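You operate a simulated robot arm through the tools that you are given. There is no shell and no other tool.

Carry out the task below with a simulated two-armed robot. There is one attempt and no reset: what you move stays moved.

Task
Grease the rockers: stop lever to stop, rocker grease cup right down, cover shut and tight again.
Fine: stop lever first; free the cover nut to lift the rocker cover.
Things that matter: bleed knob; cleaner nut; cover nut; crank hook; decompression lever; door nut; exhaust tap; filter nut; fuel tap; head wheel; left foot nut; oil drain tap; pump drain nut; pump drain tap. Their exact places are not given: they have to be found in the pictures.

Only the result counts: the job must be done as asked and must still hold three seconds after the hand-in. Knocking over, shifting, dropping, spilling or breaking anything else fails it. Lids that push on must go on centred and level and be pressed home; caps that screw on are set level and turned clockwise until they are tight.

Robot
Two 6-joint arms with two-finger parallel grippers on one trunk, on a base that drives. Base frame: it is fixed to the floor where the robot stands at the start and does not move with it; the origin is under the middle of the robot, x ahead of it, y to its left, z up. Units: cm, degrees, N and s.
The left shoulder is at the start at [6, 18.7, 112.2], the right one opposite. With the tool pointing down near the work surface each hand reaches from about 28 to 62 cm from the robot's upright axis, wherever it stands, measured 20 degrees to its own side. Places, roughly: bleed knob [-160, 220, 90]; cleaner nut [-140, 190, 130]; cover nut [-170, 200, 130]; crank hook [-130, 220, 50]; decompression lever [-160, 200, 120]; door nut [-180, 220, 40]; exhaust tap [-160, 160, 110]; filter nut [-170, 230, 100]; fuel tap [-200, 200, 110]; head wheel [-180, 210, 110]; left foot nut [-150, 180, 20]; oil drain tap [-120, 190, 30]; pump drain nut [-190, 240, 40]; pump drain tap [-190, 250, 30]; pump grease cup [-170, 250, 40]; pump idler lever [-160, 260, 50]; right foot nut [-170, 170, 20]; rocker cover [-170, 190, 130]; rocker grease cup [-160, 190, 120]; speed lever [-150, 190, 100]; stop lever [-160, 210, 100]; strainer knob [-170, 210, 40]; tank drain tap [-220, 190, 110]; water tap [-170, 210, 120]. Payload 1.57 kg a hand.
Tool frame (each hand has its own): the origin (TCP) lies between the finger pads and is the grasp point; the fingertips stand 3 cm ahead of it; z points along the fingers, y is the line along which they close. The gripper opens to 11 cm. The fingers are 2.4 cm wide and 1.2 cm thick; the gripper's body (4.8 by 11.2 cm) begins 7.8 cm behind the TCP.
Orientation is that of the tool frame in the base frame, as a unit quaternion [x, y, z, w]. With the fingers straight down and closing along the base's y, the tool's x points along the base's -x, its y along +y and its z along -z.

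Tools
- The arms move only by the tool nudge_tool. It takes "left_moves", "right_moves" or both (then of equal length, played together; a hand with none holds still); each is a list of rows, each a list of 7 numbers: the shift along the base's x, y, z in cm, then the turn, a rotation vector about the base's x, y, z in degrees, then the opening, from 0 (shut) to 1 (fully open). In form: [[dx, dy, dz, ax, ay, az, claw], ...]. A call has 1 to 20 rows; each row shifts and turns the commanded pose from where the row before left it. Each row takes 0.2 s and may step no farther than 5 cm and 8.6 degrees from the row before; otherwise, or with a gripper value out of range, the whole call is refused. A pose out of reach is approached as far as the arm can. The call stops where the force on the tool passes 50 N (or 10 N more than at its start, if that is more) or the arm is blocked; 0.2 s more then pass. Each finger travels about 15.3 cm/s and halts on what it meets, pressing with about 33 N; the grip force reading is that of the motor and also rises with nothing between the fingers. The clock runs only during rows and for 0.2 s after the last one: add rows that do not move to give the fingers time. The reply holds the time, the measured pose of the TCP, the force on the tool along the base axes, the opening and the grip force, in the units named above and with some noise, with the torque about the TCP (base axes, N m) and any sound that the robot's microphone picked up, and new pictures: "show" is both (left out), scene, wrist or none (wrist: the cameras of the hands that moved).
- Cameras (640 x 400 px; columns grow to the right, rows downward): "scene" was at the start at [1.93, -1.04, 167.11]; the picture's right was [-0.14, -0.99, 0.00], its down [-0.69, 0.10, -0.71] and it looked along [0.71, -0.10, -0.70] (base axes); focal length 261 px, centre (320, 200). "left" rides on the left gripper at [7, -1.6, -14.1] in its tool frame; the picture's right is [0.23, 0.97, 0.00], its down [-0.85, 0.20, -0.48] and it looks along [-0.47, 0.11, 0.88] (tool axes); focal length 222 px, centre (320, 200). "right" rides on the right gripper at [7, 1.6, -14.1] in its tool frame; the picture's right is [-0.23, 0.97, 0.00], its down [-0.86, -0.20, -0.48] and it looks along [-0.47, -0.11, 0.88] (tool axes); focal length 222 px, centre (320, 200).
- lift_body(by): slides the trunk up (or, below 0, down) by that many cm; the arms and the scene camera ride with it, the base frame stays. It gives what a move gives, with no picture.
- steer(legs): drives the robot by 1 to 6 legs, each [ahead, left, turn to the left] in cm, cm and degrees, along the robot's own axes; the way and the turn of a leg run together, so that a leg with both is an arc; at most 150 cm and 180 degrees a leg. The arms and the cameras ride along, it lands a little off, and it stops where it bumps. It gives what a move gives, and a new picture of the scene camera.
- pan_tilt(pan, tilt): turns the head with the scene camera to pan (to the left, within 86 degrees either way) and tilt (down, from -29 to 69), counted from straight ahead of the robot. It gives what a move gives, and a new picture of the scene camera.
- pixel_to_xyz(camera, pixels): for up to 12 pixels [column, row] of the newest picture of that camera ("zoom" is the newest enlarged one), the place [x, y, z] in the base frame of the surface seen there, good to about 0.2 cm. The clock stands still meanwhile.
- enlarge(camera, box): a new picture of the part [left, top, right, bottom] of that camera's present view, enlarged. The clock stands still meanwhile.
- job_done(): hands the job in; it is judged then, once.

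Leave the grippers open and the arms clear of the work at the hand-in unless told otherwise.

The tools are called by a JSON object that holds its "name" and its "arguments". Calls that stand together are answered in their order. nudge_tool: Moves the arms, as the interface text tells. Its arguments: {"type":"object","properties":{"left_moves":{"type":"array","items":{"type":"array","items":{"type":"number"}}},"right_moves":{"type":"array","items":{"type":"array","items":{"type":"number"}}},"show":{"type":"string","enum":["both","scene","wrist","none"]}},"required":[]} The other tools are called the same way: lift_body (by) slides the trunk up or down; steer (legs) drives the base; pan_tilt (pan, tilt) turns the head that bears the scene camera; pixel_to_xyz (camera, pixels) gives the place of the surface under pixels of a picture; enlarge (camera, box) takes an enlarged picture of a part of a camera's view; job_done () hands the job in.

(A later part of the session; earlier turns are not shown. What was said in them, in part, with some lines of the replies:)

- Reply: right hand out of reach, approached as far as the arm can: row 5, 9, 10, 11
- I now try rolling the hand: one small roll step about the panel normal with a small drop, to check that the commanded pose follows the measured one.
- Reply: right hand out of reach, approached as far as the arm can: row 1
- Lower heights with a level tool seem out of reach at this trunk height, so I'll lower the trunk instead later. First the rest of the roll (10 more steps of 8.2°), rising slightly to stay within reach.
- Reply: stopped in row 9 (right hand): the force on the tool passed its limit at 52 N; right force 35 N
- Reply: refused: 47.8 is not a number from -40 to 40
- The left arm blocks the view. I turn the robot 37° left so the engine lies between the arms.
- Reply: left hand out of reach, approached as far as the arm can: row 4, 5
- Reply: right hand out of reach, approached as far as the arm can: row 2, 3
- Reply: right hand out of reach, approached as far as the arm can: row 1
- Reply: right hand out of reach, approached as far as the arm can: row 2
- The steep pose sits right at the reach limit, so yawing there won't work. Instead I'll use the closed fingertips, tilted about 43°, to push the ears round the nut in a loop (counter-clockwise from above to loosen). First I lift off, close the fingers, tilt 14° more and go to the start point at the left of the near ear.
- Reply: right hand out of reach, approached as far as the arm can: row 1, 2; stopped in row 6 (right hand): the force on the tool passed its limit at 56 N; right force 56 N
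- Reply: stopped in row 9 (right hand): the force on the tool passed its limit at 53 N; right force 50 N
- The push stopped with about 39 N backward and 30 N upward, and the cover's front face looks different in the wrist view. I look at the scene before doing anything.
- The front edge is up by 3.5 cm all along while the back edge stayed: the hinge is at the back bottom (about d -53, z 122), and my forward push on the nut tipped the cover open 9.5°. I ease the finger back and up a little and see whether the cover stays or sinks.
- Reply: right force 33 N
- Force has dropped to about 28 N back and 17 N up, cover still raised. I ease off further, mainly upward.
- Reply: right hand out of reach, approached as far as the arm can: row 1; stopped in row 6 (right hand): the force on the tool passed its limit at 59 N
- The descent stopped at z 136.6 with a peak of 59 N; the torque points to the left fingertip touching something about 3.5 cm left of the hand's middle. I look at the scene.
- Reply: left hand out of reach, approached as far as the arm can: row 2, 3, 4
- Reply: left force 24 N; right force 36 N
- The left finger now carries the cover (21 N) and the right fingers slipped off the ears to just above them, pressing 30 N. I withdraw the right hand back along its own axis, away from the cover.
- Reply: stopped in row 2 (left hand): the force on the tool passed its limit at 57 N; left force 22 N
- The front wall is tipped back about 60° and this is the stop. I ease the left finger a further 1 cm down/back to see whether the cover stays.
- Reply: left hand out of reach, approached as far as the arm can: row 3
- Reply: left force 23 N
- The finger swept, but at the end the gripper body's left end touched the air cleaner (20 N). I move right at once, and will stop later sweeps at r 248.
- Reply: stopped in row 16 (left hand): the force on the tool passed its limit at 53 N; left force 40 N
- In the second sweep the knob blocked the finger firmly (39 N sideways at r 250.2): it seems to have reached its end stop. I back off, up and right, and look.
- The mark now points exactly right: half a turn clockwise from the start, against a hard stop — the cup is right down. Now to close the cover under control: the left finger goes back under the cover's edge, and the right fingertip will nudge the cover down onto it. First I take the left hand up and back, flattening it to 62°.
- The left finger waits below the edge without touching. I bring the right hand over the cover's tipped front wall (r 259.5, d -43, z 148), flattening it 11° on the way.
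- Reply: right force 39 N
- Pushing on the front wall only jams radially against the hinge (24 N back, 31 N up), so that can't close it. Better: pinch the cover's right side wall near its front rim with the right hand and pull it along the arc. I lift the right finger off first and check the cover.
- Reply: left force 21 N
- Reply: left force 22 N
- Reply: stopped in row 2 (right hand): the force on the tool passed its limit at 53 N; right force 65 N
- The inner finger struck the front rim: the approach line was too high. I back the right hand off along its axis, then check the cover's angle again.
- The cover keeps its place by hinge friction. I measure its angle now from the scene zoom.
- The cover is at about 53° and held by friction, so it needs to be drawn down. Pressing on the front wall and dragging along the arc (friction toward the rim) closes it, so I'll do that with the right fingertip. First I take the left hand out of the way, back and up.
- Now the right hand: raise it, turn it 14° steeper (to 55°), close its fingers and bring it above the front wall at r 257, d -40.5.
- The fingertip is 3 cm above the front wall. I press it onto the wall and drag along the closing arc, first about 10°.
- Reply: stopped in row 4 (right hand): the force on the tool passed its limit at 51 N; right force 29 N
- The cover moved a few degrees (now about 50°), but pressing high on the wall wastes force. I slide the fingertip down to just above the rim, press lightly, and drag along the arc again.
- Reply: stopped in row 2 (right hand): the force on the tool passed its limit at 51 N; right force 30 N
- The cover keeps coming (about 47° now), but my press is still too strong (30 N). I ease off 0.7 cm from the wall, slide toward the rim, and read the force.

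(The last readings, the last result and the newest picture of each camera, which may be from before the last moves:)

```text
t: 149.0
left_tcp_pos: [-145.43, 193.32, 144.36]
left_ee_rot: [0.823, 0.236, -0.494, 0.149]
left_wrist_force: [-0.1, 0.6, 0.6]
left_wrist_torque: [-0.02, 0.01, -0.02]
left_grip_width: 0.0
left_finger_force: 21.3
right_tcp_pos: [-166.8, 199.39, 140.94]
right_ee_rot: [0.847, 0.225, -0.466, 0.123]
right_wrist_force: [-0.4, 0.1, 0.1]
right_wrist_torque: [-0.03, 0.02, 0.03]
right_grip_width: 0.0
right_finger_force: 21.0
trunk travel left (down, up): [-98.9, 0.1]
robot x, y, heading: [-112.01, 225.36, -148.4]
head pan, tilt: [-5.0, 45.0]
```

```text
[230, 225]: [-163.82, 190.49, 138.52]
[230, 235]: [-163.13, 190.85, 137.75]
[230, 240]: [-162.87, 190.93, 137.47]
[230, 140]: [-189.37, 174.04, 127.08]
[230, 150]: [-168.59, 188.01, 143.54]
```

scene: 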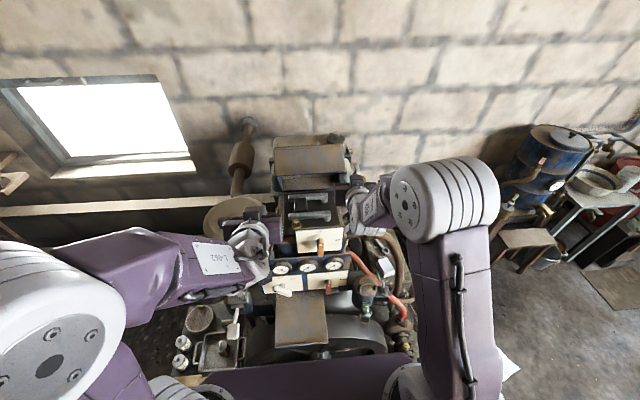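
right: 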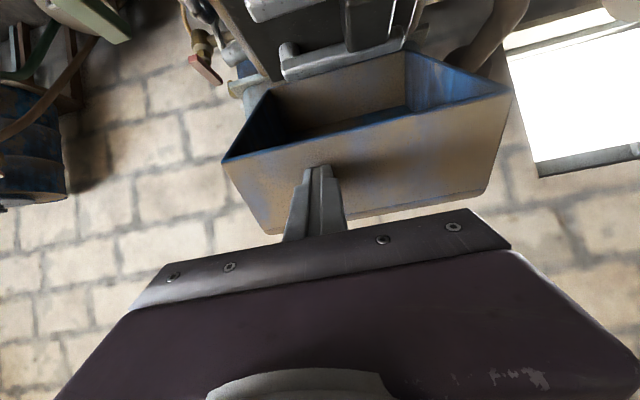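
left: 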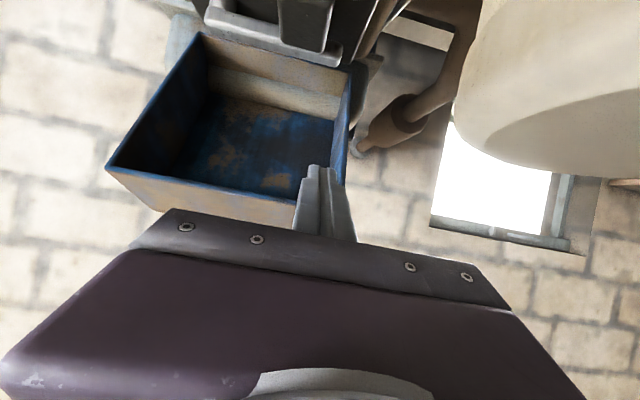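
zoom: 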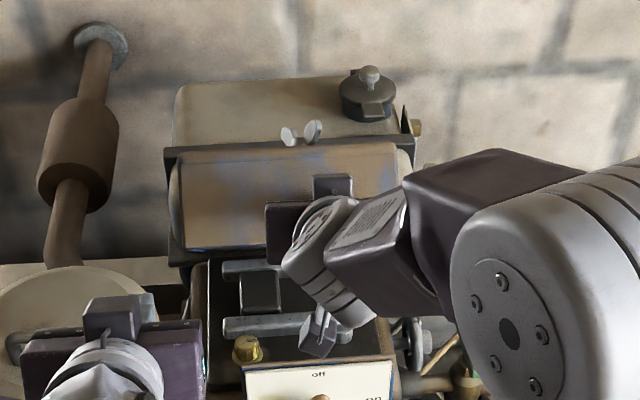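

The cover sits at about 44° with no load. I repeat: press lightly and drag along the arc about 12°.

{"name": "nudge_tool", "arguments": {"right_moves": [[-0.25, -0.15, -0.28, 0, 0, 0, 0], [0.851, 0.525, -0.79, 0, 0, 0, 0], [0.817, 0.504, -0.84, 0, 0, 0, 0], [0.774, 0.478, -0.89, 0, 0, 0, 0], [0.732, 0.4515, -0.93, 0, 0, 0, 0], [0, 0, 0, 0, 0, 0, 0]], "show": "none"}}

{"name": "enlarge", "arguments": {"camera": "scene", "box": [260, 110, 380, 240]}}

{"name": "pixel_to_xyz", "arguments": {"camera": "zoom", "pixels": [[230, 245], [230, 252], [230, 258], [230, 160], [230, 170]]}}

```text
t: 150.4
left_tcp_pos: [-145.4, 193.43, 144.35]
left_ee_rot: [0.824, 0.235, -0.494, 0.148]
left_wrist_force: [-0.4, -0.2, 0.2]
left_wrist_torque: [0.02, 0.01, -0.04]
left_grip_width: 0.0
left_finger_force: 20.9
right_tcp_pos: [-163.86, 201.14, 137.21]
right_ee_rot: [0.847, 0.225, -0.465, 0.122]
right_wrist_force: [2.1, 0.4, 1.2]
right_wrist_torque: [0.0, 0.01, 0.04]
right_grip_width: 0.0
right_finger_force: 21.6
trunk travel left (down, up): [-98.9, 0.1]
robot x, y, heading: [-111.75, 225.38, -148.3]
head pan, tilt: [-5.0, 45.0]
```

```text
3.08 times, centred on (320, 175) of scene
```

zoom: 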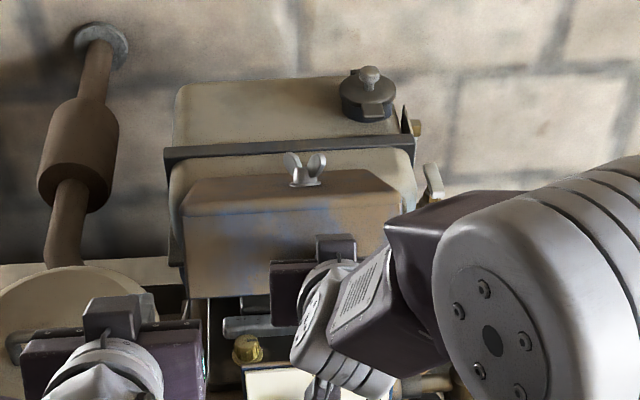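

```text
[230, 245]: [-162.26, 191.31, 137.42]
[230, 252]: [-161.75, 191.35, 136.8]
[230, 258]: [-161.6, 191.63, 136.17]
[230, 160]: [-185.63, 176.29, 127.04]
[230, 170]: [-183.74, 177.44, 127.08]
```

Good: the cover is down to about 33°, light force. I measure the rim and go on.

{"name": "pixel_to_xyz", "arguments": {"camera": "zoom", "pixels": [[210, 292], [250, 290], [210, 285], [210, 215], [250, 212], [300, 205]]}}

```text
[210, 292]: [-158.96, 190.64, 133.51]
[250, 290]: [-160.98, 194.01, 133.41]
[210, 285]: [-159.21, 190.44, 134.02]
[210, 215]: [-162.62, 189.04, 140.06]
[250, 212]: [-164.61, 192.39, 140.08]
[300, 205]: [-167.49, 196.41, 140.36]
```

The cover is at 31.5°. I press lightly and drag another 9°.

{"name": "nudge_tool", "arguments": {"right_moves": [[-0.4, -0.25, -0.27, 0, 0, 0, 0], [0.66, 0.41, -1.0, 0, 0, 0, 0], [0.61, 0.38, -1.03, 0, 0, 0, 0], [0.56, 0.345, -1.06, 0, 0, 0, 0], [0, 0, 0, 0, 0, 0, 0]], "show": "wrist"}}

{"name": "enlarge", "arguments": {"camera": "scene", "box": [260, 110, 380, 240]}}

```text
t: 151.6
left_tcp_pos: [-144.79, 193.8, 144.62]
left_ee_rot: [0.822, 0.235, -0.496, 0.149]
left_wrist_force: [-0.3, 0.3, -0.5]
left_wrist_torque: [0.03, 0.04, 0.0]
left_grip_width: 0.0
left_finger_force: 21.8
right_tcp_pos: [-162.03, 202.47, 134.05]
right_ee_rot: [0.846, 0.224, -0.469, 0.123]
right_wrist_force: [17.0, 9.6, 9.5]
right_wrist_torque: [-0.1, 0.2, 0.09]
right_grip_width: 0.01
right_finger_force: 21.5
trunk travel left (down, up): [-98.9, 0.1]
robot x, y, heading: [-112.04, 225.48, -148.9]
head pan, tilt: [-5.0, 45.0]
```

right: 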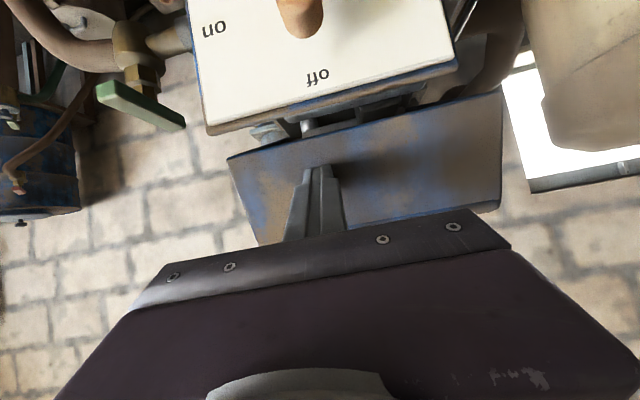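

```text
3.08 times, centred on (320, 175) of scene
```

zoom: 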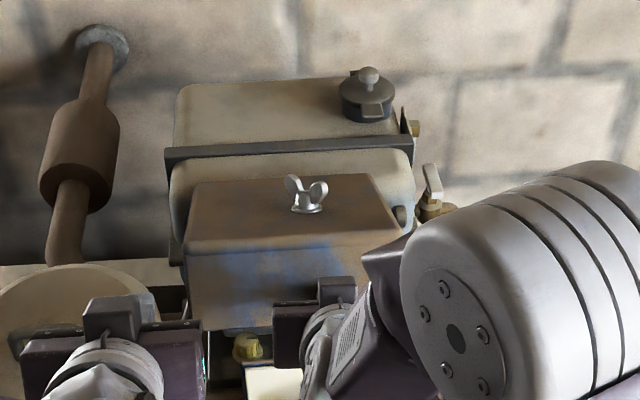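

The cover is at about 22°. I take the fingertip back from the wall 1.5 cm and see whether it now sinks by itself.

{"name": "nudge_tool", "arguments": {"right_moves": [[0.6, 0.37, 0.2, 0, 0, 0, 0], [0.7, 0.43, 0.3, 0, 0, 0, 0], [0, 0, 0, 0, 0, 0, 0], [0, 0, 0, 0, 0, 0, 0]], "show": "none"}}

{"name": "enlarge", "arguments": {"camera": "scene", "box": [260, 110, 380, 240]}}

```text
t: 152.6
left_tcp_pos: [-145.36, 193.45, 144.42]
left_ee_rot: [0.823, 0.236, -0.494, 0.149]
left_wrist_force: [0.5, -0.1, 0.1]
left_wrist_torque: [-0.03, 0.01, 0.0]
left_grip_width: 0.0
left_finger_force: 21.4
right_tcp_pos: [-161.22, 202.73, 134.33]
right_ee_rot: [0.847, 0.225, -0.466, 0.122]
right_wrist_force: [4.6, 2.8, -0.5]
right_wrist_torque: [0.03, -0.04, 0.02]
right_grip_width: 0.02
right_finger_force: 20.9
trunk travel left (down, up): [-98.9, 0.1]
robot x, y, heading: [-111.78, 225.28, -148.6]
head pan, tilt: [-5.0, 45.0]
```

```text
3.08 times, centred on (320, 175) of scene
```

zoom: 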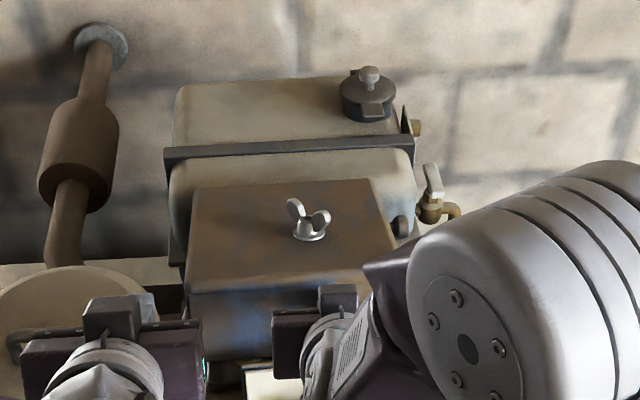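

It is sinking by itself and leans lightly on the fingertip (about 10°). I withdraw the fingertip slowly so that it settles.

{"name": "nudge_tool", "arguments": {"right_moves": [[0.4, 0.25, 0.1, 0, 0, 0, 0], [0.4, 0.25, 0.1, 0, 0, 0, 0], [0.6, 0.37, 0.3, 0, 0, 0, 0], [1.0, 0.62, 0.6, 0, 0, 0, 0], [0, 0, 0, 0, 0, 0, 0], [0, 0, 0, 0, 0, 0, 0]], "show": "none"}}

{"name": "enlarge", "arguments": {"camera": "scene", "box": [260, 110, 380, 240]}}

{"name": "pixel_to_xyz", "arguments": {"camera": "zoom", "pixels": [[210, 190], [350, 185], [210, 280], [240, 285], [300, 285], [315, 230], [310, 210], [292, 210], [330, 215]]}}

```text
t: 154.0
left_tcp_pos: [-145.46, 193.28, 144.29]
left_ee_rot: [0.824, 0.235, -0.494, 0.148]
left_wrist_force: [0.1, 0.5, -0.1]
left_wrist_torque: [0.03, 0.01, 0.02]
left_grip_width: 0.0
left_finger_force: 20.8
right_tcp_pos: [-158.86, 204.07, 135.36]
right_ee_rot: [0.847, 0.224, -0.466, 0.121]
right_wrist_force: [0.1, 0.5, -0.4]
right_wrist_torque: [-0.02, -0.01, 0.0]
right_grip_width: 0.0
right_finger_force: 21.2
trunk travel left (down, up): [-98.9, 0.1]
robot x, y, heading: [-111.99, 225.58, -148.4]
head pan, tilt: [-5.0, 45.0]
```

```text
3.08 times, centred on (320, 175) of scene
```

zoom: 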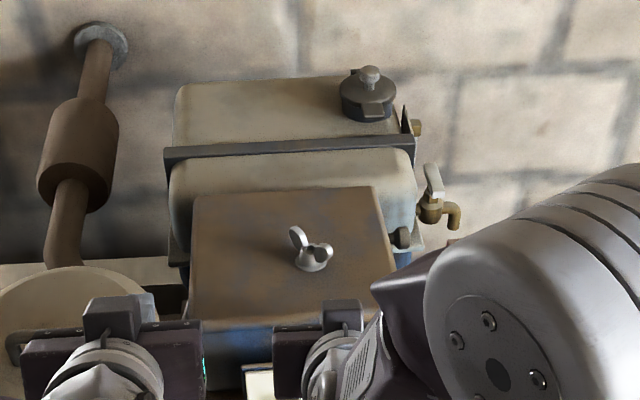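

```text
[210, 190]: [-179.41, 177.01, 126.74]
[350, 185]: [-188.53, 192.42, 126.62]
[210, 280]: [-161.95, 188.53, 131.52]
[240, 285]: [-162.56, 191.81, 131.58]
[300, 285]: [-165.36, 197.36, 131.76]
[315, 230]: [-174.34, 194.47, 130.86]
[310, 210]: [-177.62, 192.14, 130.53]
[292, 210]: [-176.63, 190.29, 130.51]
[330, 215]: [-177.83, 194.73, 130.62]
```

The cover is nearly shut: about 5° left. I move the right hand well back and let a little time pass, then measure the top's slope again.

{"name": "nudge_tool", "arguments": {"right_moves": [[1.5, 0.9, 1.5, 0, 0, 0, 0], [2.0, 1.2, 2, 0, 0, 0, 0], [0, 0, 0, 0, 0, 0, 0], [0, 0, 0, 0, 0, 0, 0], [0, 0, 0, 0, 0, 0, 0], [0, 0, 0, 0, 0, 0, 0]], "show": "none"}}

{"name": "enlarge", "arguments": {"camera": "scene", "box": [260, 110, 380, 240]}}

{"name": "pixel_to_xyz", "arguments": {"camera": "zoom", "pixels": [[210, 200], [350, 195], [210, 280], [240, 285], [300, 285], [240, 300], [210, 310], [250, 240]]}}

```text
t: 155.4
left_tcp_pos: [-145.43, 193.18, 144.37]
left_ee_rot: [0.824, 0.235, -0.494, 0.148]
left_wrist_force: [-0.4, 0.0, -0.6]
left_wrist_torque: [0.0, -0.01, 0.03]
left_grip_width: 0.0
left_finger_force: 21.2
right_tcp_pos: [-155.34, 206.12, 138.84]
right_ee_rot: [0.846, 0.224, -0.467, 0.122]
right_wrist_force: [-0.2, -0.4, 0.1]
right_wrist_torque: [-0.01, 0.03, 0.0]
right_grip_width: 0.0
right_finger_force: 21.7
trunk travel left (down, up): [-98.9, 0.1]
robot x, y, heading: [-111.67, 225.42, -148.4]
head pan, tilt: [-5.0, 45.0]
```

```text
3.08 times, centred on (320, 175) of scene
```

zoom: 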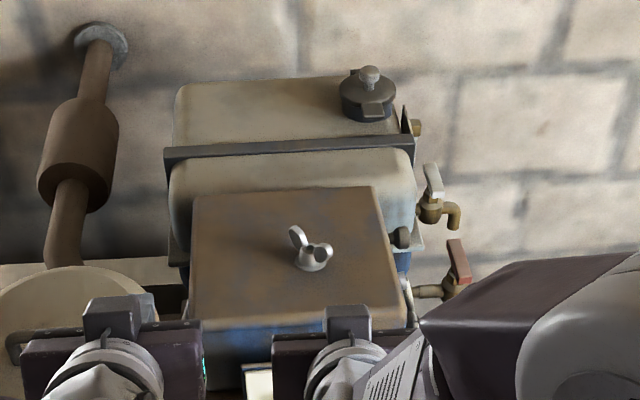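

```text
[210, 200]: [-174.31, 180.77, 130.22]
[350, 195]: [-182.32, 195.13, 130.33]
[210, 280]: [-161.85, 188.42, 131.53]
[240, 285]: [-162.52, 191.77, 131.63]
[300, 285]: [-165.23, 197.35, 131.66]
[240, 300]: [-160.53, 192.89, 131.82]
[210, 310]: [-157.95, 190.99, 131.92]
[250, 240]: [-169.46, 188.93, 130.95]
```

It stays about 5° open (front top at z 131.9 instead of 130). I move the right hand aside to see whether anything is caught at the front edge.

{"name": "nudge_tool", "arguments": {"right_moves": [[-0.6, 4.5, 1, 0, 0, 0, 0], [-1.5, 4.0, 1, 0, 0, 0, 0], [0, 0, 0, 0, 0, 0, 0]], "show": "none"}}

{"name": "enlarge", "arguments": {"camera": "scene", "box": [270, 160, 360, 240]}}

{"name": "enlarge", "arguments": {"camera": "left", "box": [120, 60, 440, 260]}}

```text
t: 156.2
left_tcp_pos: [-145.55, 193.16, 144.32]
left_ee_rot: [0.824, 0.236, -0.493, 0.148]
left_wrist_force: [0.3, -0.5, 0.0]
left_wrist_torque: [0.04, 0.0, -0.01]
left_grip_width: 0.0
left_finger_force: 21.6
right_tcp_pos: [-158.58, 213.29, 141.57]
right_ee_rot: [0.848, 0.226, -0.464, 0.121]
right_wrist_force: [0.1, 0.5, 0.7]
right_wrist_torque: [0.01, 0.0, -0.04]
right_grip_width: 0.02
right_finger_force: 21.2
right hand out of reach, approached as far as the arm can: row 2
trunk travel left (down, up): [-98.9, 0.1]
robot x, y, heading: [-111.96, 225.29, -148.4]
head pan, tilt: [-5.0, 45.0]
```

```text
5.00 times, centred on (315, 200) of scene
```

zoom: 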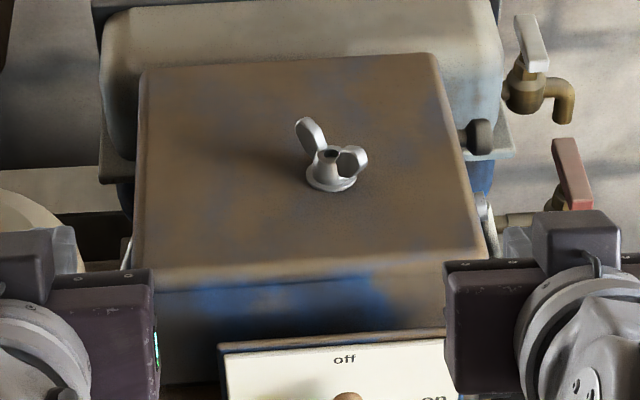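

```text
2.00 times, centred on (280, 160) of left
```

zoom: 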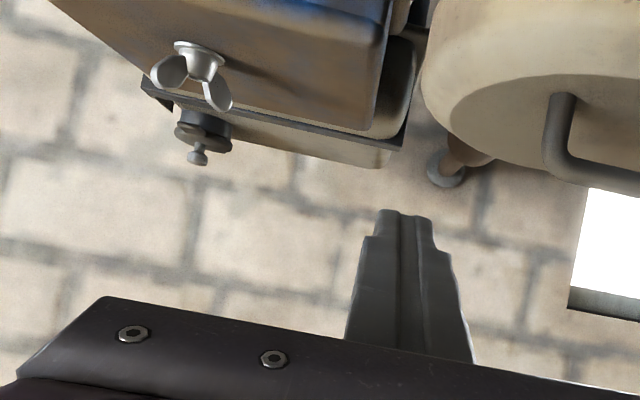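

Nothing is caught; hinge friction just holds the last bit. I bring the right fingertip above the cover's front part at r 261 (clear of the nut) and press down gently.

{"name": "nudge_tool", "arguments": {"right_moves": [[-2.34, -2.93, -1.67, 0, 0, 0, 0], [-2.34, -2.93, -1.67, 0, 0, 0, 0], [-2.34, -2.93, -1.67, 0, 0, 0, 0], [0, 0, -0.6, 0, 0, 0, 0], [0, 0, -0.6, 0, 0, 0, 0], [0, 0, -0.6, 0, 0, 0, 0], [0, 0, -0.6, 0, 0, 0, 0], [0, 0, -0.6, 0, 0, 0, 0], [0, 0, 0, 0, 0, 0, 0]], "show": "none"}}

{"name": "enlarge", "arguments": {"camera": "scene", "box": [270, 160, 360, 240]}}

{"name": "pixel_to_xyz", "arguments": {"camera": "zoom", "pixels": [[160, 90], [400, 80], [200, 250], [300, 255], [160, 265], [250, 200], [330, 185], [310, 130], [355, 160]]}}

```text
t: 158.2
left_tcp_pos: [-145.17, 193.4, 144.41]
left_ee_rot: [0.823, 0.236, -0.495, 0.149]
left_wrist_force: [-0.6, 0.3, -0.7]
left_wrist_torque: [0.0, -0.02, 0.01]
left_grip_width: 0.02
left_finger_force: 20.9
right_tcp_pos: [-165.53, 204.7, 134.26]
right_ee_rot: [0.842, 0.224, -0.475, 0.125]
right_wrist_force: [-8.4, -5.0, 34.9]
right_wrist_torque: [-0.52, 0.79, 0.45]
right_grip_width: 0.0
right_finger_force: 21.4
trunk travel left (down, up): [-98.9, 0.1]
robot x, y, heading: [-112.03, 225.44, -148.5]
head pan, tilt: [-5.0, 45.0]
```

```text
5.00 times, centred on (315, 200) of scene
```

zoom: 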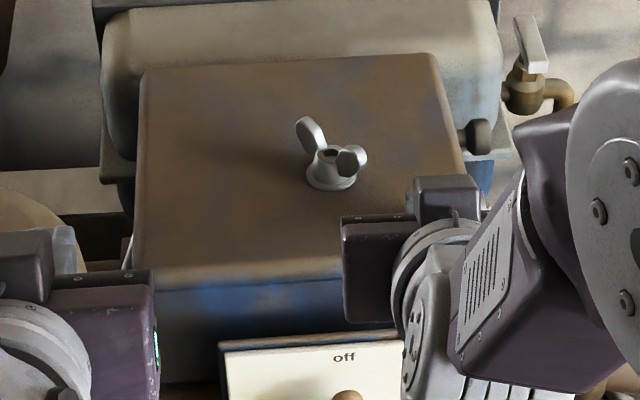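

```text
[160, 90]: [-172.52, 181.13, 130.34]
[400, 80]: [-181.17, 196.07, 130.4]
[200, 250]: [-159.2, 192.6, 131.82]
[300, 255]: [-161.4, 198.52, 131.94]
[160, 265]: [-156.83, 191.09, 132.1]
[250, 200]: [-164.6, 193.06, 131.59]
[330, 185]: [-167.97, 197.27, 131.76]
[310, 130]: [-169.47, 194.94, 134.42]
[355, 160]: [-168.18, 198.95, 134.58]
```

Even 35 N does not close it: the cover is blocked at about 5°. I stop pressing and look closely at the nut, whose ears have turned about 45° clockwise while closing.

{"name": "nudge_tool", "arguments": {"right_moves": [[0, 0, 0.8, 0, 0, 0, 0], [0.85, 0.53, 1, 0, 0, 0, 0], [0, 0, 0, 0, 0, 0, 0]], "show": "wrist"}}

{"name": "enlarge", "arguments": {"camera": "scene", "box": [318, 178, 350, 202]}}

{"name": "enlarge", "arguments": {"camera": "scene", "box": [280, 200, 344, 240]}}

```text
t: 159.0
left_tcp_pos: [-145.31, 193.38, 144.38]
left_ee_rot: [0.824, 0.236, -0.494, 0.149]
left_wrist_force: [0.6, -1.5, -1.4]
left_wrist_torque: [0.02, -0.04, 0.01]
left_grip_width: 0.0
left_finger_force: 21.5
right_tcp_pos: [-164.62, 205.61, 135.46]
right_ee_rot: [0.847, 0.225, -0.465, 0.122]
right_wrist_force: [0.2, 0.0, -0.2]
right_wrist_torque: [0.01, 0.0, 0.0]
right_grip_width: 0.0
right_finger_force: 21.3
trunk travel left (down, up): [-98.9, 0.1]
robot x, y, heading: [-112.26, 225.11, -148.7]
head pan, tilt: [-5.0, 45.0]
```

right: 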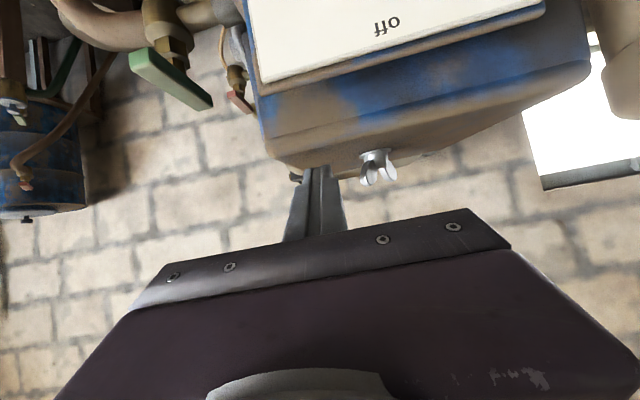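

```text
16.00 times, centred on (334, 190) of scene
```

zoom: 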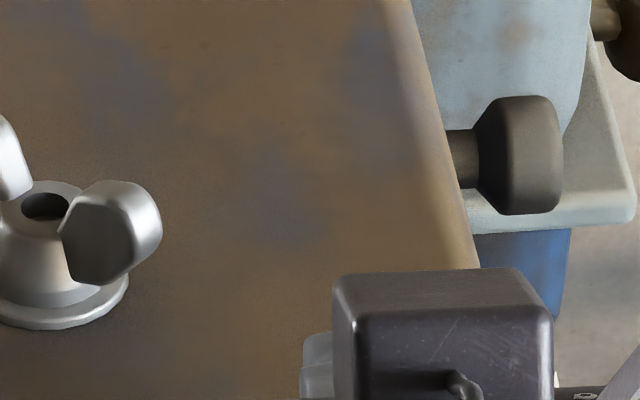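

```text
10.00 times, centred on (312, 220) of scene
```

zoom: 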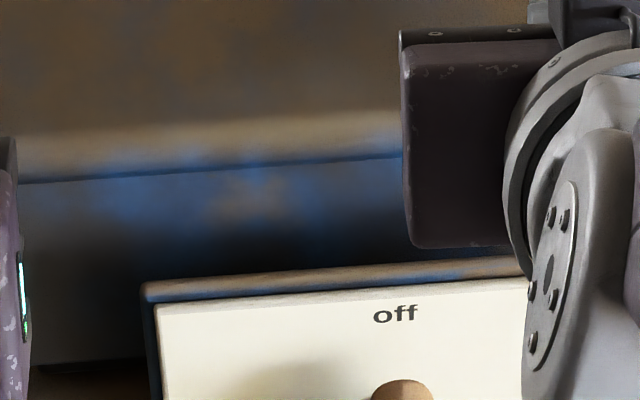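

I suspect the nut, having slipped about 45° clockwise, has locked the hinge again. I'll push it back counter-clockwise: the right hand goes to tilt 48°, to the near-left of the nut's front ear.

{"name": "nudge_tool", "arguments": {"right_moves": [[1.68, -2.72, 1, 2.36, -3.83, 0, 0], [1.68, -2.72, 0.7, 2.36, -3.83, 0, 0], [-3.57, -2.2, 0, 0, 0, 0, 0], [0, 0, -0.9, 0, 0, 0, 0], [0, 0, -0.9, 0, 0, 0, 0], [0, 0, 0, 0, 0, 0, 0]], "show": "wrist"}}

{"name": "enlarge", "arguments": {"camera": "right", "box": [240, 80, 400, 220]}}

```text
t: 160.4
left_tcp_pos: [-145.49, 193.29, 144.4]
left_ee_rot: [0.824, 0.236, -0.493, 0.149]
left_wrist_force: [0.8, 0.0, -0.9]
left_wrist_torque: [-0.02, 0.0, 0.01]
left_grip_width: 0.01
left_finger_force: 21.4
right_tcp_pos: [-164.91, 197.85, 135.46]
right_ee_rot: [0.88, 0.236, -0.399, 0.102]
right_wrist_force: [0.1, -0.4, -0.4]
right_wrist_torque: [0.01, 0.02, -0.01]
right_grip_width: 0.0
right_finger_force: 21.3
trunk travel left (down, up): [-98.9, 0.1]
robot x, y, heading: [-111.91, 225.65, -148.8]
head pan, tilt: [-5.0, 45.0]
```

right: 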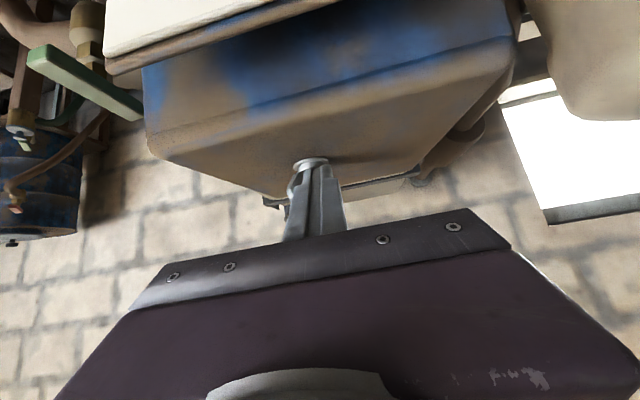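

```text
2.86 times, centred on (320, 150) of right
```

zoom: 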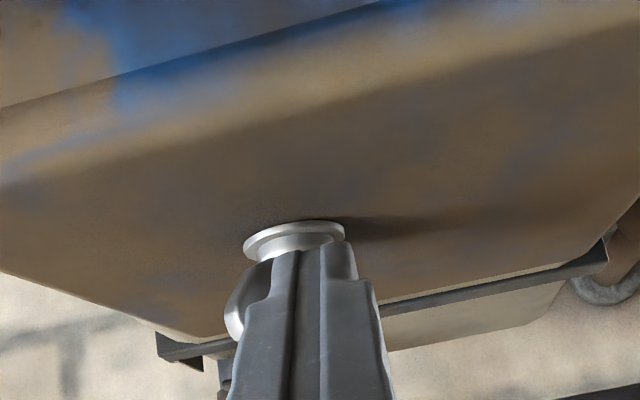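

The finger stands left of the front ear. I sweep right 3 cm to turn the nut counter-clockwise again.

{"name": "nudge_tool", "arguments": {"right_moves": [[-0.37, 0.6, 0, 0, 0, 0, 0], [-0.37, 0.6, 0, 0, 0, 0, 0], [-0.37, 0.6, 0, 0, 0, 0, 0], [-0.37, 0.6, 0, 0, 0, 0, 0], [0, 0, 0, 0, 0, 0, 0]], "show": "none"}}

{"name": "enlarge", "arguments": {"camera": "right", "box": [240, 80, 400, 220]}}

{"name": "enlarge", "arguments": {"camera": "scene", "box": [270, 160, 360, 240]}}

{"name": "pixel_to_xyz", "arguments": {"camera": "zoom", "pixels": [[160, 90], [200, 250], [160, 265], [250, 200]]}}

```text
t: 161.6
left_tcp_pos: [-145.46, 193.35, 144.4]
left_ee_rot: [0.824, 0.235, -0.494, 0.148]
left_wrist_force: [-0.2, 0.3, 0.0]
left_wrist_torque: [-0.01, 0.02, -0.01]
left_grip_width: 0.0
left_finger_force: 20.7
right_tcp_pos: [-166.42, 200.27, 135.29]
right_ee_rot: [0.88, 0.235, -0.399, 0.102]
right_wrist_force: [-0.1, 0.2, -0.6]
right_wrist_torque: [0.0, 0.0, 0.06]
right_grip_width: 0.0
right_finger_force: 21.1
trunk travel left (down, up): [-98.9, 0.1]
robot x, y, heading: [-111.84, 225.41, -148.7]
head pan, tilt: [-5.0, 45.0]
```

```text
2.86 times, centred on (320, 150) of right
```

zoom: 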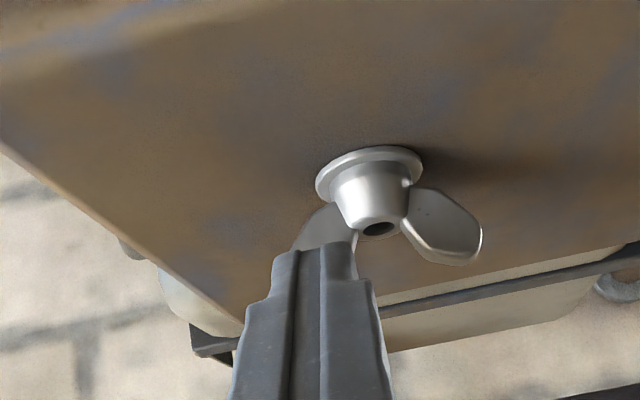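

```text
5.00 times, centred on (315, 200) of scene
```

zoom: 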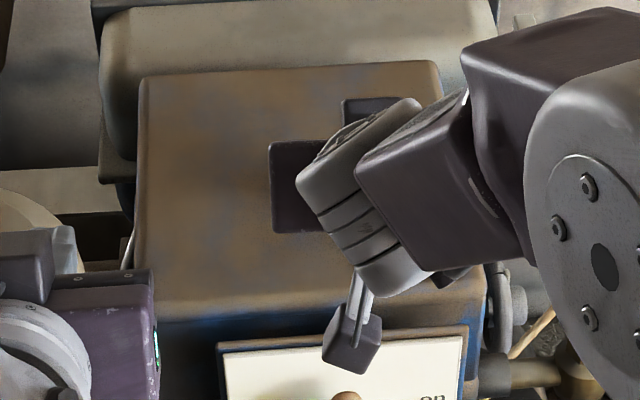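

```text
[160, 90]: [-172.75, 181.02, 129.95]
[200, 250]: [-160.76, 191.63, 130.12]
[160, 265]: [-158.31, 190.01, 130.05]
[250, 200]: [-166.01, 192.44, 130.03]
```

The cover dropped fully shut (top flat at z 130) as the nut came free. Now I tighten it clockwise: first I go round to the nut's left and push its left ear forward (away from me) in small steps.

{"name": "nudge_tool", "arguments": {"right_moves": [[1.28, 0.79, 1.5, 0, 0, 0, 0], [2.2, -3.57, 0, 0, 0, 0, 0], [0, 0, -1.4, 0, 0, 0, 0], [0, 0, -1.3, 0, 0, 0, 0], [-0.49, -0.305, 0, 0, 0, 0, 0], [-0.49, -0.305, 0, 0, 0, 0, 0], [-0.49, -0.305, 0, 0, 0, 0, 0], [0, 0, 0, 0, 0, 0, 0]], "show": "none"}}

{"name": "enlarge", "arguments": {"camera": "right", "box": [240, 80, 400, 220]}}

{"name": "enlarge", "arguments": {"camera": "scene", "box": [270, 160, 360, 240]}}

{"name": "pixel_to_xyz", "arguments": {"camera": "zoom", "pixels": [[160, 90], [200, 250], [160, 265], [250, 200]]}}

```text
t: 163.4
left_tcp_pos: [-145.54, 193.38, 144.34]
left_ee_rot: [0.824, 0.235, -0.494, 0.148]
left_wrist_force: [0.1, 0.3, -0.1]
left_wrist_torque: [0.02, -0.01, 0.01]
left_grip_width: 0.0
left_finger_force: 21.4
right_tcp_pos: [-164.39, 196.55, 134.22]
right_ee_rot: [0.88, 0.236, -0.399, 0.102]
right_wrist_force: [1.3, -0.1, 0.0]
right_wrist_torque: [0.0, -0.02, 0.01]
right_grip_width: 0.0
right_finger_force: 21.0
trunk travel left (down, up): [-98.9, 0.1]
robot x, y, heading: [-111.64, 225.33, -148.5]
head pan, tilt: [-5.0, 45.0]
```

```text
2.86 times, centred on (320, 150) of right
```

zoom: 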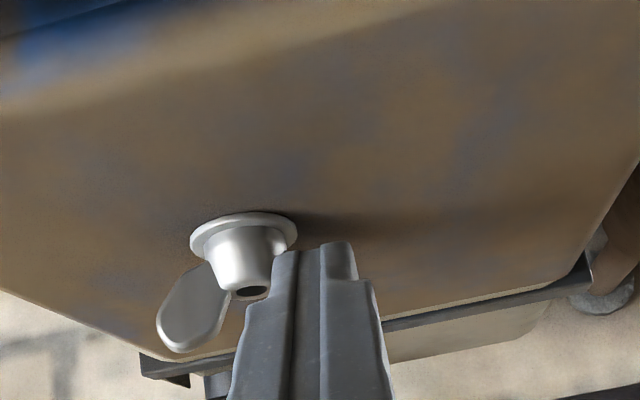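

```text
5.00 times, centred on (315, 200) of scene
```

zoom: 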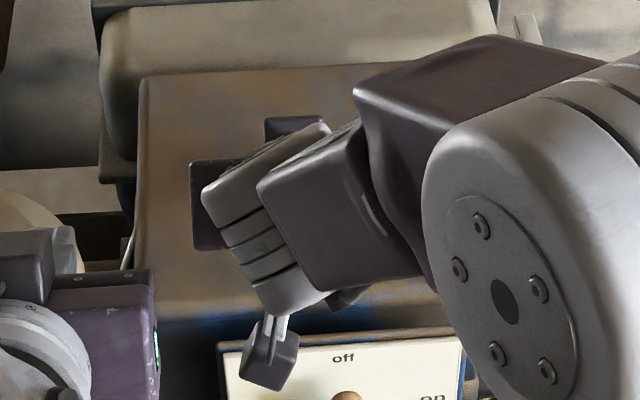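

```text
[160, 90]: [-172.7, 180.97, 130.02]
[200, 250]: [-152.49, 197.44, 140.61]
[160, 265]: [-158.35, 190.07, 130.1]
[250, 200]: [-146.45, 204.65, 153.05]
```

The cover stays shut, the finger is touching the left ear. I push forward 2 cm more in small steps.

{"name": "nudge_tool", "arguments": {"right_moves": [[-0.43, -0.26, 0, 0, 0, 0, 0], [-0.43, -0.26, 0, 0, 0, 0, 0], [-0.43, -0.26, 0, 0, 0, 0, 0], [-0.43, -0.26, 0, 0, 0, 0, 0], [0, 0, 0, 0, 0, 0, 0]], "show": "none"}}

{"name": "enlarge", "arguments": {"camera": "right", "box": [240, 80, 400, 220]}}

{"name": "enlarge", "arguments": {"camera": "scene", "box": [270, 160, 360, 240]}}

{"name": "pixel_to_xyz", "arguments": {"camera": "zoom", "pixels": [[160, 90], [160, 255], [160, 265], [165, 270]]}}

```text
t: 164.6
left_tcp_pos: [-145.31, 193.28, 144.31]
left_ee_rot: [0.824, 0.236, -0.493, 0.149]
left_wrist_force: [0.0, 0.5, -0.7]
left_wrist_torque: [-0.02, 0.0, 0.02]
left_grip_width: 0.0
left_finger_force: 21.1
right_tcp_pos: [-166.0, 195.51, 134.19]
right_ee_rot: [0.88, 0.235, -0.4, 0.103]
right_wrist_force: [-0.2, -1.3, -0.9]
right_wrist_torque: [-0.06, -0.08, 0.15]
right_grip_width: 0.0
right_finger_force: 21.2
trunk travel left (down, up): [-98.9, 0.1]
robot x, y, heading: [-112.14, 225.57, -148.2]
head pan, tilt: [-5.0, 45.0]
```

```text
2.86 times, centred on (320, 150) of right
```

zoom: 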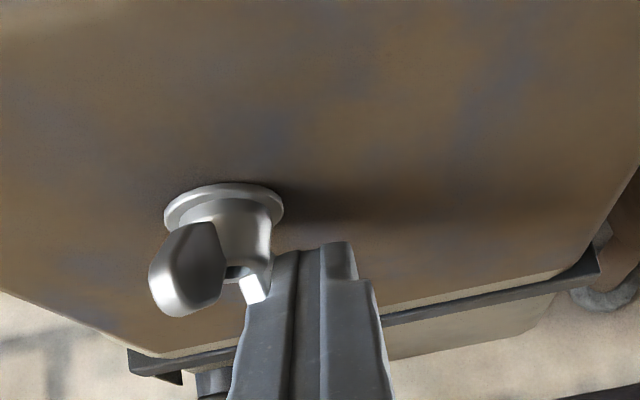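

```text
5.00 times, centred on (315, 200) of scene
```

zoom: 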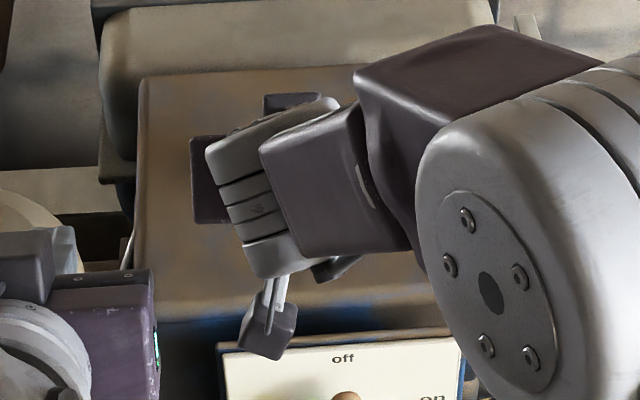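

```text
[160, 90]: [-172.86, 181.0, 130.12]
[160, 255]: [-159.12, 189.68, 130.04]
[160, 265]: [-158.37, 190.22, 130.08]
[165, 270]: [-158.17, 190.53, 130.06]
```

The nut has turned about halfway clockwise and the cover is flat. Now I go to the nut's near-right side and sweep left, pushing the front ear toward its tight position.

{"name": "nudge_tool", "arguments": {"right_moves": [[2.0, 1.24, 0.3, 0, 0, 0, 0], [0.9, 0.55, 1.5, 0, 0, 0, 0], [-1.55, 2.51, 0, 0, 0, 0, 0], [-1.55, 2.51, 0, 0, 0, 0, 0], [0, 0, -1.8, 0, 0, 0, 0], [0.315, -0.51, 0, 0, 0, 0, 0], [0.315, -0.51, 0, 0, 0, 0, 0], [0.315, -0.51, 0, 0, 0, 0, 0], [0, 0, 0, 0, 0, 0, 0]], "show": "none"}}

{"name": "enlarge", "arguments": {"camera": "right", "box": [240, 80, 400, 220]}}

```text
t: 166.6
left_tcp_pos: [-145.49, 193.12, 144.23]
left_ee_rot: [0.824, 0.235, -0.494, 0.148]
left_wrist_force: [0.3, -0.1, -0.5]
left_wrist_torque: [0.03, 0.02, -0.03]
left_grip_width: 0.0
left_finger_force: 21.3
right_tcp_pos: [-165.33, 200.61, 134.08]
right_ee_rot: [0.881, 0.235, -0.399, 0.101]
right_wrist_force: [0.1, -0.1, 0.8]
right_wrist_torque: [-0.01, 0.02, -0.03]
right_grip_width: 0.01
right_finger_force: 21.7
trunk travel left (down, up): [-98.9, 0.1]
robot x, y, heading: [-111.89, 225.44, -148.7]
head pan, tilt: [-5.0, 45.0]
```

```text
2.86 times, centred on (320, 150) of right
```

zoom: 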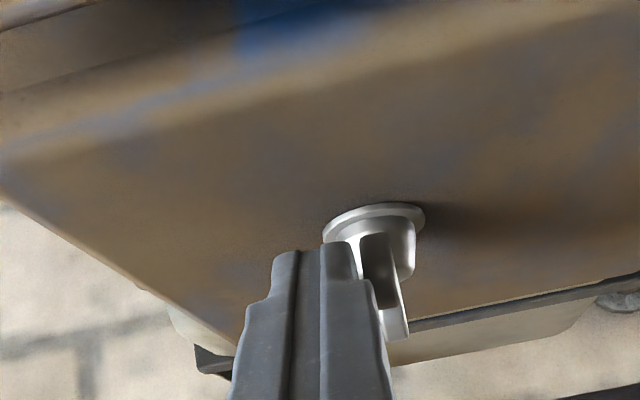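

The ears now lie nearly front-to-back as at the start. I keep pushing left in small steps until it resists (tight).

{"name": "nudge_tool", "arguments": {"right_moves": [[0.21, -0.34, 0, 0, 0, 0, 0], [0.21, -0.34, 0, 0, 0, 0, 0], [0.21, -0.34, 0, 0, 0, 0, 0], [0.21, -0.34, 0, 0, 0, 0, 0], [0.21, -0.34, 0, 0, 0, 0, 0], [0, 0, 0, 0, 0, 0, 0]], "show": "none"}}

{"name": "enlarge", "arguments": {"camera": "right", "box": [240, 80, 400, 220]}}

```text
t: 168.0
left_tcp_pos: [-146.02, 194.35, 144.54]
left_ee_rot: [0.824, 0.233, -0.493, 0.153]
left_wrist_force: [-0.1, -0.5, -0.2]
left_wrist_torque: [0.0, -0.01, -0.02]
left_grip_width: 0.0
left_finger_force: 21.3
right_tcp_pos: [-165.07, 200.5, 134.05]
right_ee_rot: [0.881, 0.229, -0.4, 0.102]
right_wrist_force: [-16.8, 34.2, -0.6]
right_wrist_torque: [0.48, 0.24, -0.69]
right_grip_width: 0.0
right_finger_force: 21.3
trunk travel left (down, up): [-98.9, 0.1]
robot x, y, heading: [-111.96, 225.74, -148.6]
head pan, tilt: [-5.0, 45.0]
```

```text
2.86 times, centred on (320, 150) of right
```

zoom: 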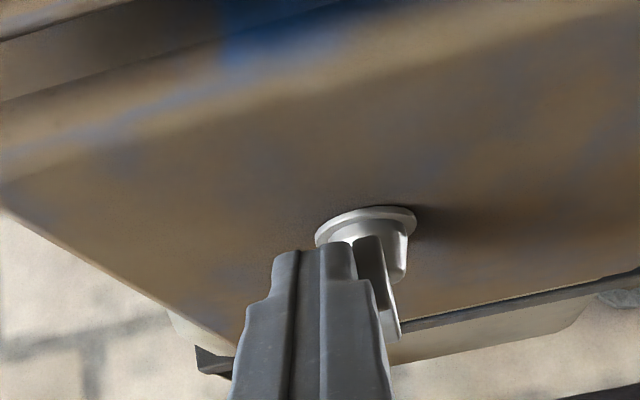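

The nut now resists firmly (38 N at its ear): tight. I move the finger off to the right, then back and up, and check the ears and cover.

{"name": "nudge_tool", "arguments": {"right_moves": [[-0.5, 0.8, 0, 0, 0, 0, 0], [-0.3, 0.5, 0.5, 0, 0, 0, 0], [2.0, 1.6, 2, 0, 0, 0, 0], [1.5, 4, 2, 0, 0, 0, 0], [1.5, 4, 1, 0, 0, 0, 0], [0, 0, 0, 0, 0, 0, 0]], "show": "none"}}

{"name": "enlarge", "arguments": {"camera": "scene", "box": [270, 150, 370, 240]}}

{"name": "enlarge", "arguments": {"camera": "scene", "box": [299, 172, 339, 202]}}

```text
t: 169.4
left_tcp_pos: [-145.6, 193.25, 144.29]
left_ee_rot: [0.824, 0.237, -0.492, 0.149]
left_wrist_force: [-0.6, -0.1, -0.3]
left_wrist_torque: [0.01, -0.02, 0.02]
left_grip_width: 0.0
left_finger_force: 22.0
right_tcp_pos: [-160.02, 209.99, 139.63]
right_ee_rot: [0.88, 0.235, -0.399, 0.102]
right_wrist_force: [0.1, -0.1, 0.2]
right_wrist_torque: [0.01, 0.02, -0.01]
right_grip_width: 0.0
right_finger_force: 21.2
trunk travel left (down, up): [-98.9, 0.1]
robot x, y, heading: [-111.92, 225.27, -148.4]
head pan, tilt: [-5.0, 45.0]
```

```text
4.44 times, centred on (320, 195) of scene
```

zoom: 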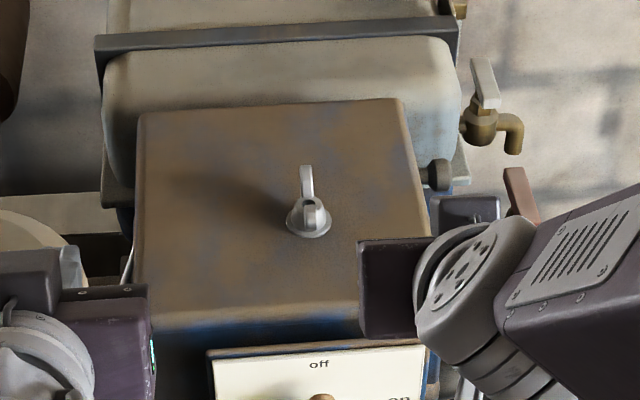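

```text
13.33 times, centred on (319, 187) of scene
```

zoom: 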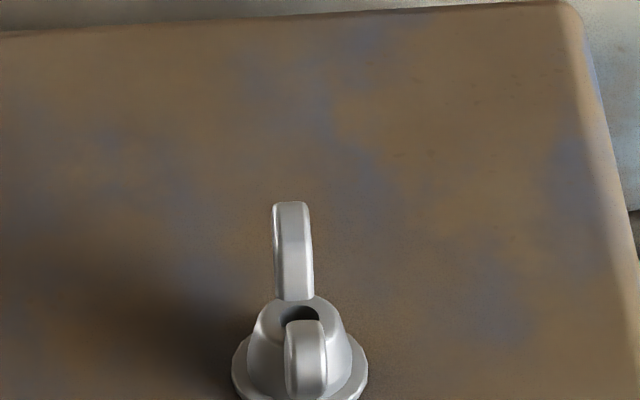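

The nut looks just as at the start. I measure the ear tips and the cover's top for flatness.

{"name": "pixel_to_xyz", "arguments": {"camera": "zoom", "pixels": [[291, 206], [292, 240], [305, 330], [305, 370], [300, 315], [245, 375], [360, 375], [60, 60], [540, 40], [60, 350], [540, 350]]}}

```text
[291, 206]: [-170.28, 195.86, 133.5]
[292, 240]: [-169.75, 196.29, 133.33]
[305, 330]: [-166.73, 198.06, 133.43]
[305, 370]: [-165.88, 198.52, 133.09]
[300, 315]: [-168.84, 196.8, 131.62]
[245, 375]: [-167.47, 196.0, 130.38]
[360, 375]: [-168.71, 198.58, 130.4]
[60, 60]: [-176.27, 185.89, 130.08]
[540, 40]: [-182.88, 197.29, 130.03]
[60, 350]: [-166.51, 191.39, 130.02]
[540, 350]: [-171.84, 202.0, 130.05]
```

Ears aligned at r 256.0–256.1 and cover flat at z 130.0: shut and tight. I lift both hands a little and back the robot 30 cm away from the engine.

{"name": "nudge_tool", "arguments": {"left_moves": [[0.85, 0.53, 2, 0, 0, 0, 0], [0.85, 0.53, 2, 0, 0, 0, 0], [0, 0, 0, 0, 0, 0, 0]], "right_moves": [[0.85, 0.53, 2, 0, 0, 0, 0], [0.85, 0.53, 2, 0, 0, 0, 0], [0, 0, 0, 0, 0, 0, 0]], "show": "none"}}

{"name": "steer", "arguments": {"legs": [[-32, 0, 0]]}}

```text
t: 170.2
left_tcp_pos: [-143.75, 194.21, 148.47]
left_ee_rot: [0.824, 0.236, -0.493, 0.149]
left_wrist_force: [-0.5, -0.6, -0.3]
left_wrist_torque: [0.01, 0.01, 0.0]
left_grip_width: 0.0
left_finger_force: 20.7
right_tcp_pos: [-158.35, 210.83, 143.69]
right_ee_rot: [0.881, 0.235, -0.399, 0.101]
right_wrist_force: [0.7, -0.5, -0.4]
right_wrist_torque: [-0.01, -0.01, 0.03]
right_grip_width: 0.0
right_finger_force: 21.2
trunk travel left (down, up): [-98.9, 0.1]
robot x, y, heading: [-112.14, 225.51, -148.4]
head pan, tilt: [-5.0, 45.0]
```

```text
t: 172.3
left_tcp_pos: [-116.91, 210.73, 148.26]
left_ee_rot: [0.825, 0.236, -0.492, 0.148]
left_wrist_force: [0.5, 0.0, 0.0]
left_wrist_torque: [-0.01, 0.0, 0.0]
left_grip_width: 0.0
left_finger_force: 21.1
right_tcp_pos: [-131.62, 227.41, 143.51]
right_ee_rot: [0.88, 0.237, -0.398, 0.103]
right_wrist_force: [0.4, -0.4, -0.9]
right_wrist_torque: [0.01, -0.02, 0.01]
right_grip_width: 0.01
right_finger_force: 21.3
trunk travel left (down, up): [-98.9, 0.1]
robot x, y, heading: [-84.78, 241.84, -148.5]
head pan, tilt: [-5.0, 45.0]
```

scene: 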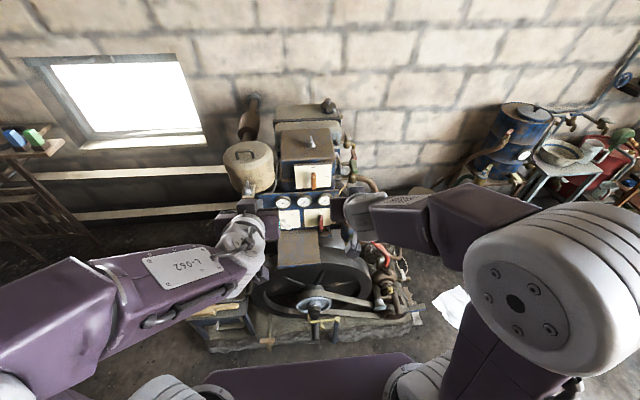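

I'm clear of the engine. I open both grippers and zoom in to check the panel levers, the cover, the nut and the air cleaner.

{"name": "nudge_tool", "arguments": {"left_moves": [[1.7, 1.05, 0, 0, 0, 0, 1], [1.7, 1.05, 0, 0, 0, 0, 1], [0, 0, 0, 0, 0, 0, 1]], "right_moves": [[1.7, 1.05, 0, 0, 0, 0, 1], [1.7, 1.05, 0, 0, 0, 0, 1], [0, 0, 0, 0, 0, 0, 1]], "show": "none"}}

{"name": "enlarge", "arguments": {"camera": "scene", "box": [220, 90, 380, 240]}}

{"name": "enlarge", "arguments": {"camera": "scene", "box": [265, 155, 345, 235]}}

```text
t: 173.1
left_tcp_pos: [-114.24, 212.91, 149.6]
left_ee_rot: [0.825, 0.237, -0.491, 0.149]
left_wrist_force: [0.1, 0.7, -0.4]
left_wrist_torque: [-0.02, 0.01, 0.0]
left_grip_width: 11.01
left_finger_force: 0.1
left hand out of reach, approached as far as the arm can: row 1, 2
right_tcp_pos: [-127.88, 229.43, 143.69]
right_ee_rot: [0.88, 0.237, -0.399, 0.102]
right_wrist_force: [-0.3, -0.3, 1.2]
right_wrist_torque: [0.0, 0.02, -0.02]
right_grip_width: 11.01
right_finger_force: 0.2
trunk travel left (down, up): [-98.9, 0.1]
robot x, y, heading: [-85.12, 241.88, -148.5]
head pan, tilt: [-5.0, 45.0]
```

```text
2.67 times, centred on (300, 165) of scene
```

zoom: 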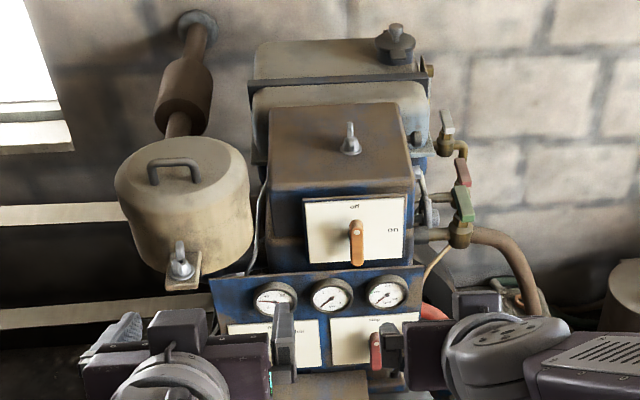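

```text
5.00 times, centred on (305, 195) of scene
```

zoom: 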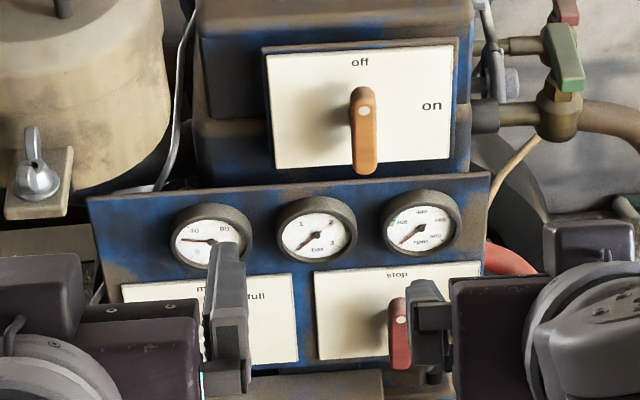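

The stop lever points to "stop", decompression lever is unchanged at "off", the cover is shut with its nut in place and the cleaner looks as before. One last look at the lower parts (crank, drain tap, tray) that my base passed near.

{"name": "pan_tilt", "arguments": {"pan": 0, "tilt": 60}}

{"name": "enlarge", "arguments": {"camera": "scene", "box": [160, 60, 460, 260]}}

```text
t: 173.8
left_tcp_pos: [-114.18, 212.81, 149.6]
left_ee_rot: [0.824, 0.237, -0.492, 0.149]
left_wrist_force: [-0.5, 0.7, 0.2]
left_wrist_torque: [0.01, 0.03, 0.0]
left_grip_width: 11.0
left_finger_force: 0.0
right_tcp_pos: [-127.75, 229.45, 143.75]
right_ee_rot: [0.88, 0.236, -0.398, 0.103]
right_wrist_force: [-0.1, 0.0, -0.6]
right_wrist_torque: [0.04, 0.03, -0.01]
right_grip_width: 11.01
right_finger_force: 0.0
trunk travel left (down, up): [-98.9, 0.1]
robot x, y, heading: [-84.76, 241.82, -148.3]
head pan, tilt: [0.0, 60.0]
```

scene: 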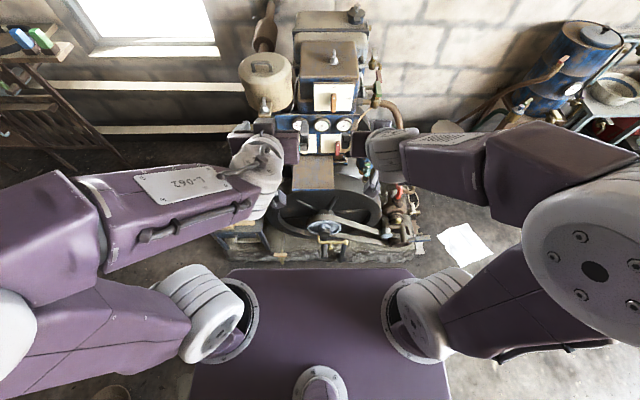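

```text
2.00 times, centred on (310, 160) of scene
```

zoom: 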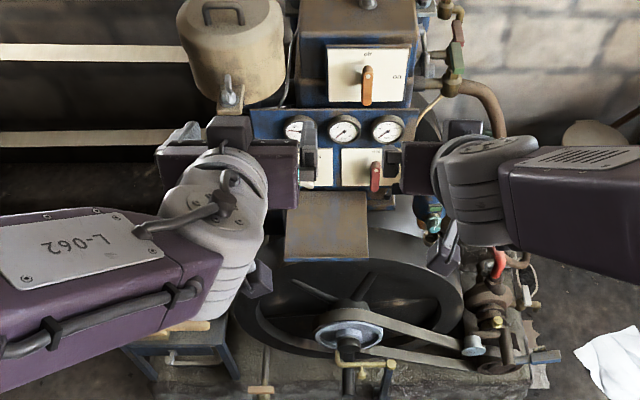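

All the lower parts look unchanged, the arms are clear and the grippers open. The stop lever is at "stop", the grease cup is turned to its end stop, and the cover is shut with its nut tight. I hand the job in.

{"name": "job_done", "arguments": {}}

```text
The job is handed in.
```

The rockers are greased and the job is handed in. I don't have the judge's result yet.

- **Stop lever:** I turned it first, from "run" to "stop". It points straight up to within about 1°.
- **Grease cup:** I turned it clockwise half a turn until it hit a hard stop. The cover now hides it, but its mark was still at that stop when I last saw it.
- **Rocker cover:** It is shut, with the top flat and level at the same height as before.
- **Cover nut:** It is back in its original position and resists about 38 N at the ear, so it is tight.

**Contacts along the way:**
- The left gripper pressed against the air cleaner with about 20 N during one stroke.
- The wrist camera bumped the engine housing (about 50 N) while I turned the stop lever.
- The cover jammed about 5° open while closing because the nut had slipped back. I freed the nut again and the cover then closed fully.

In the last pictures the cleaner, housing, decompression lever and crank look unchanged. Both grippers are open and the arms are clear of the engine.
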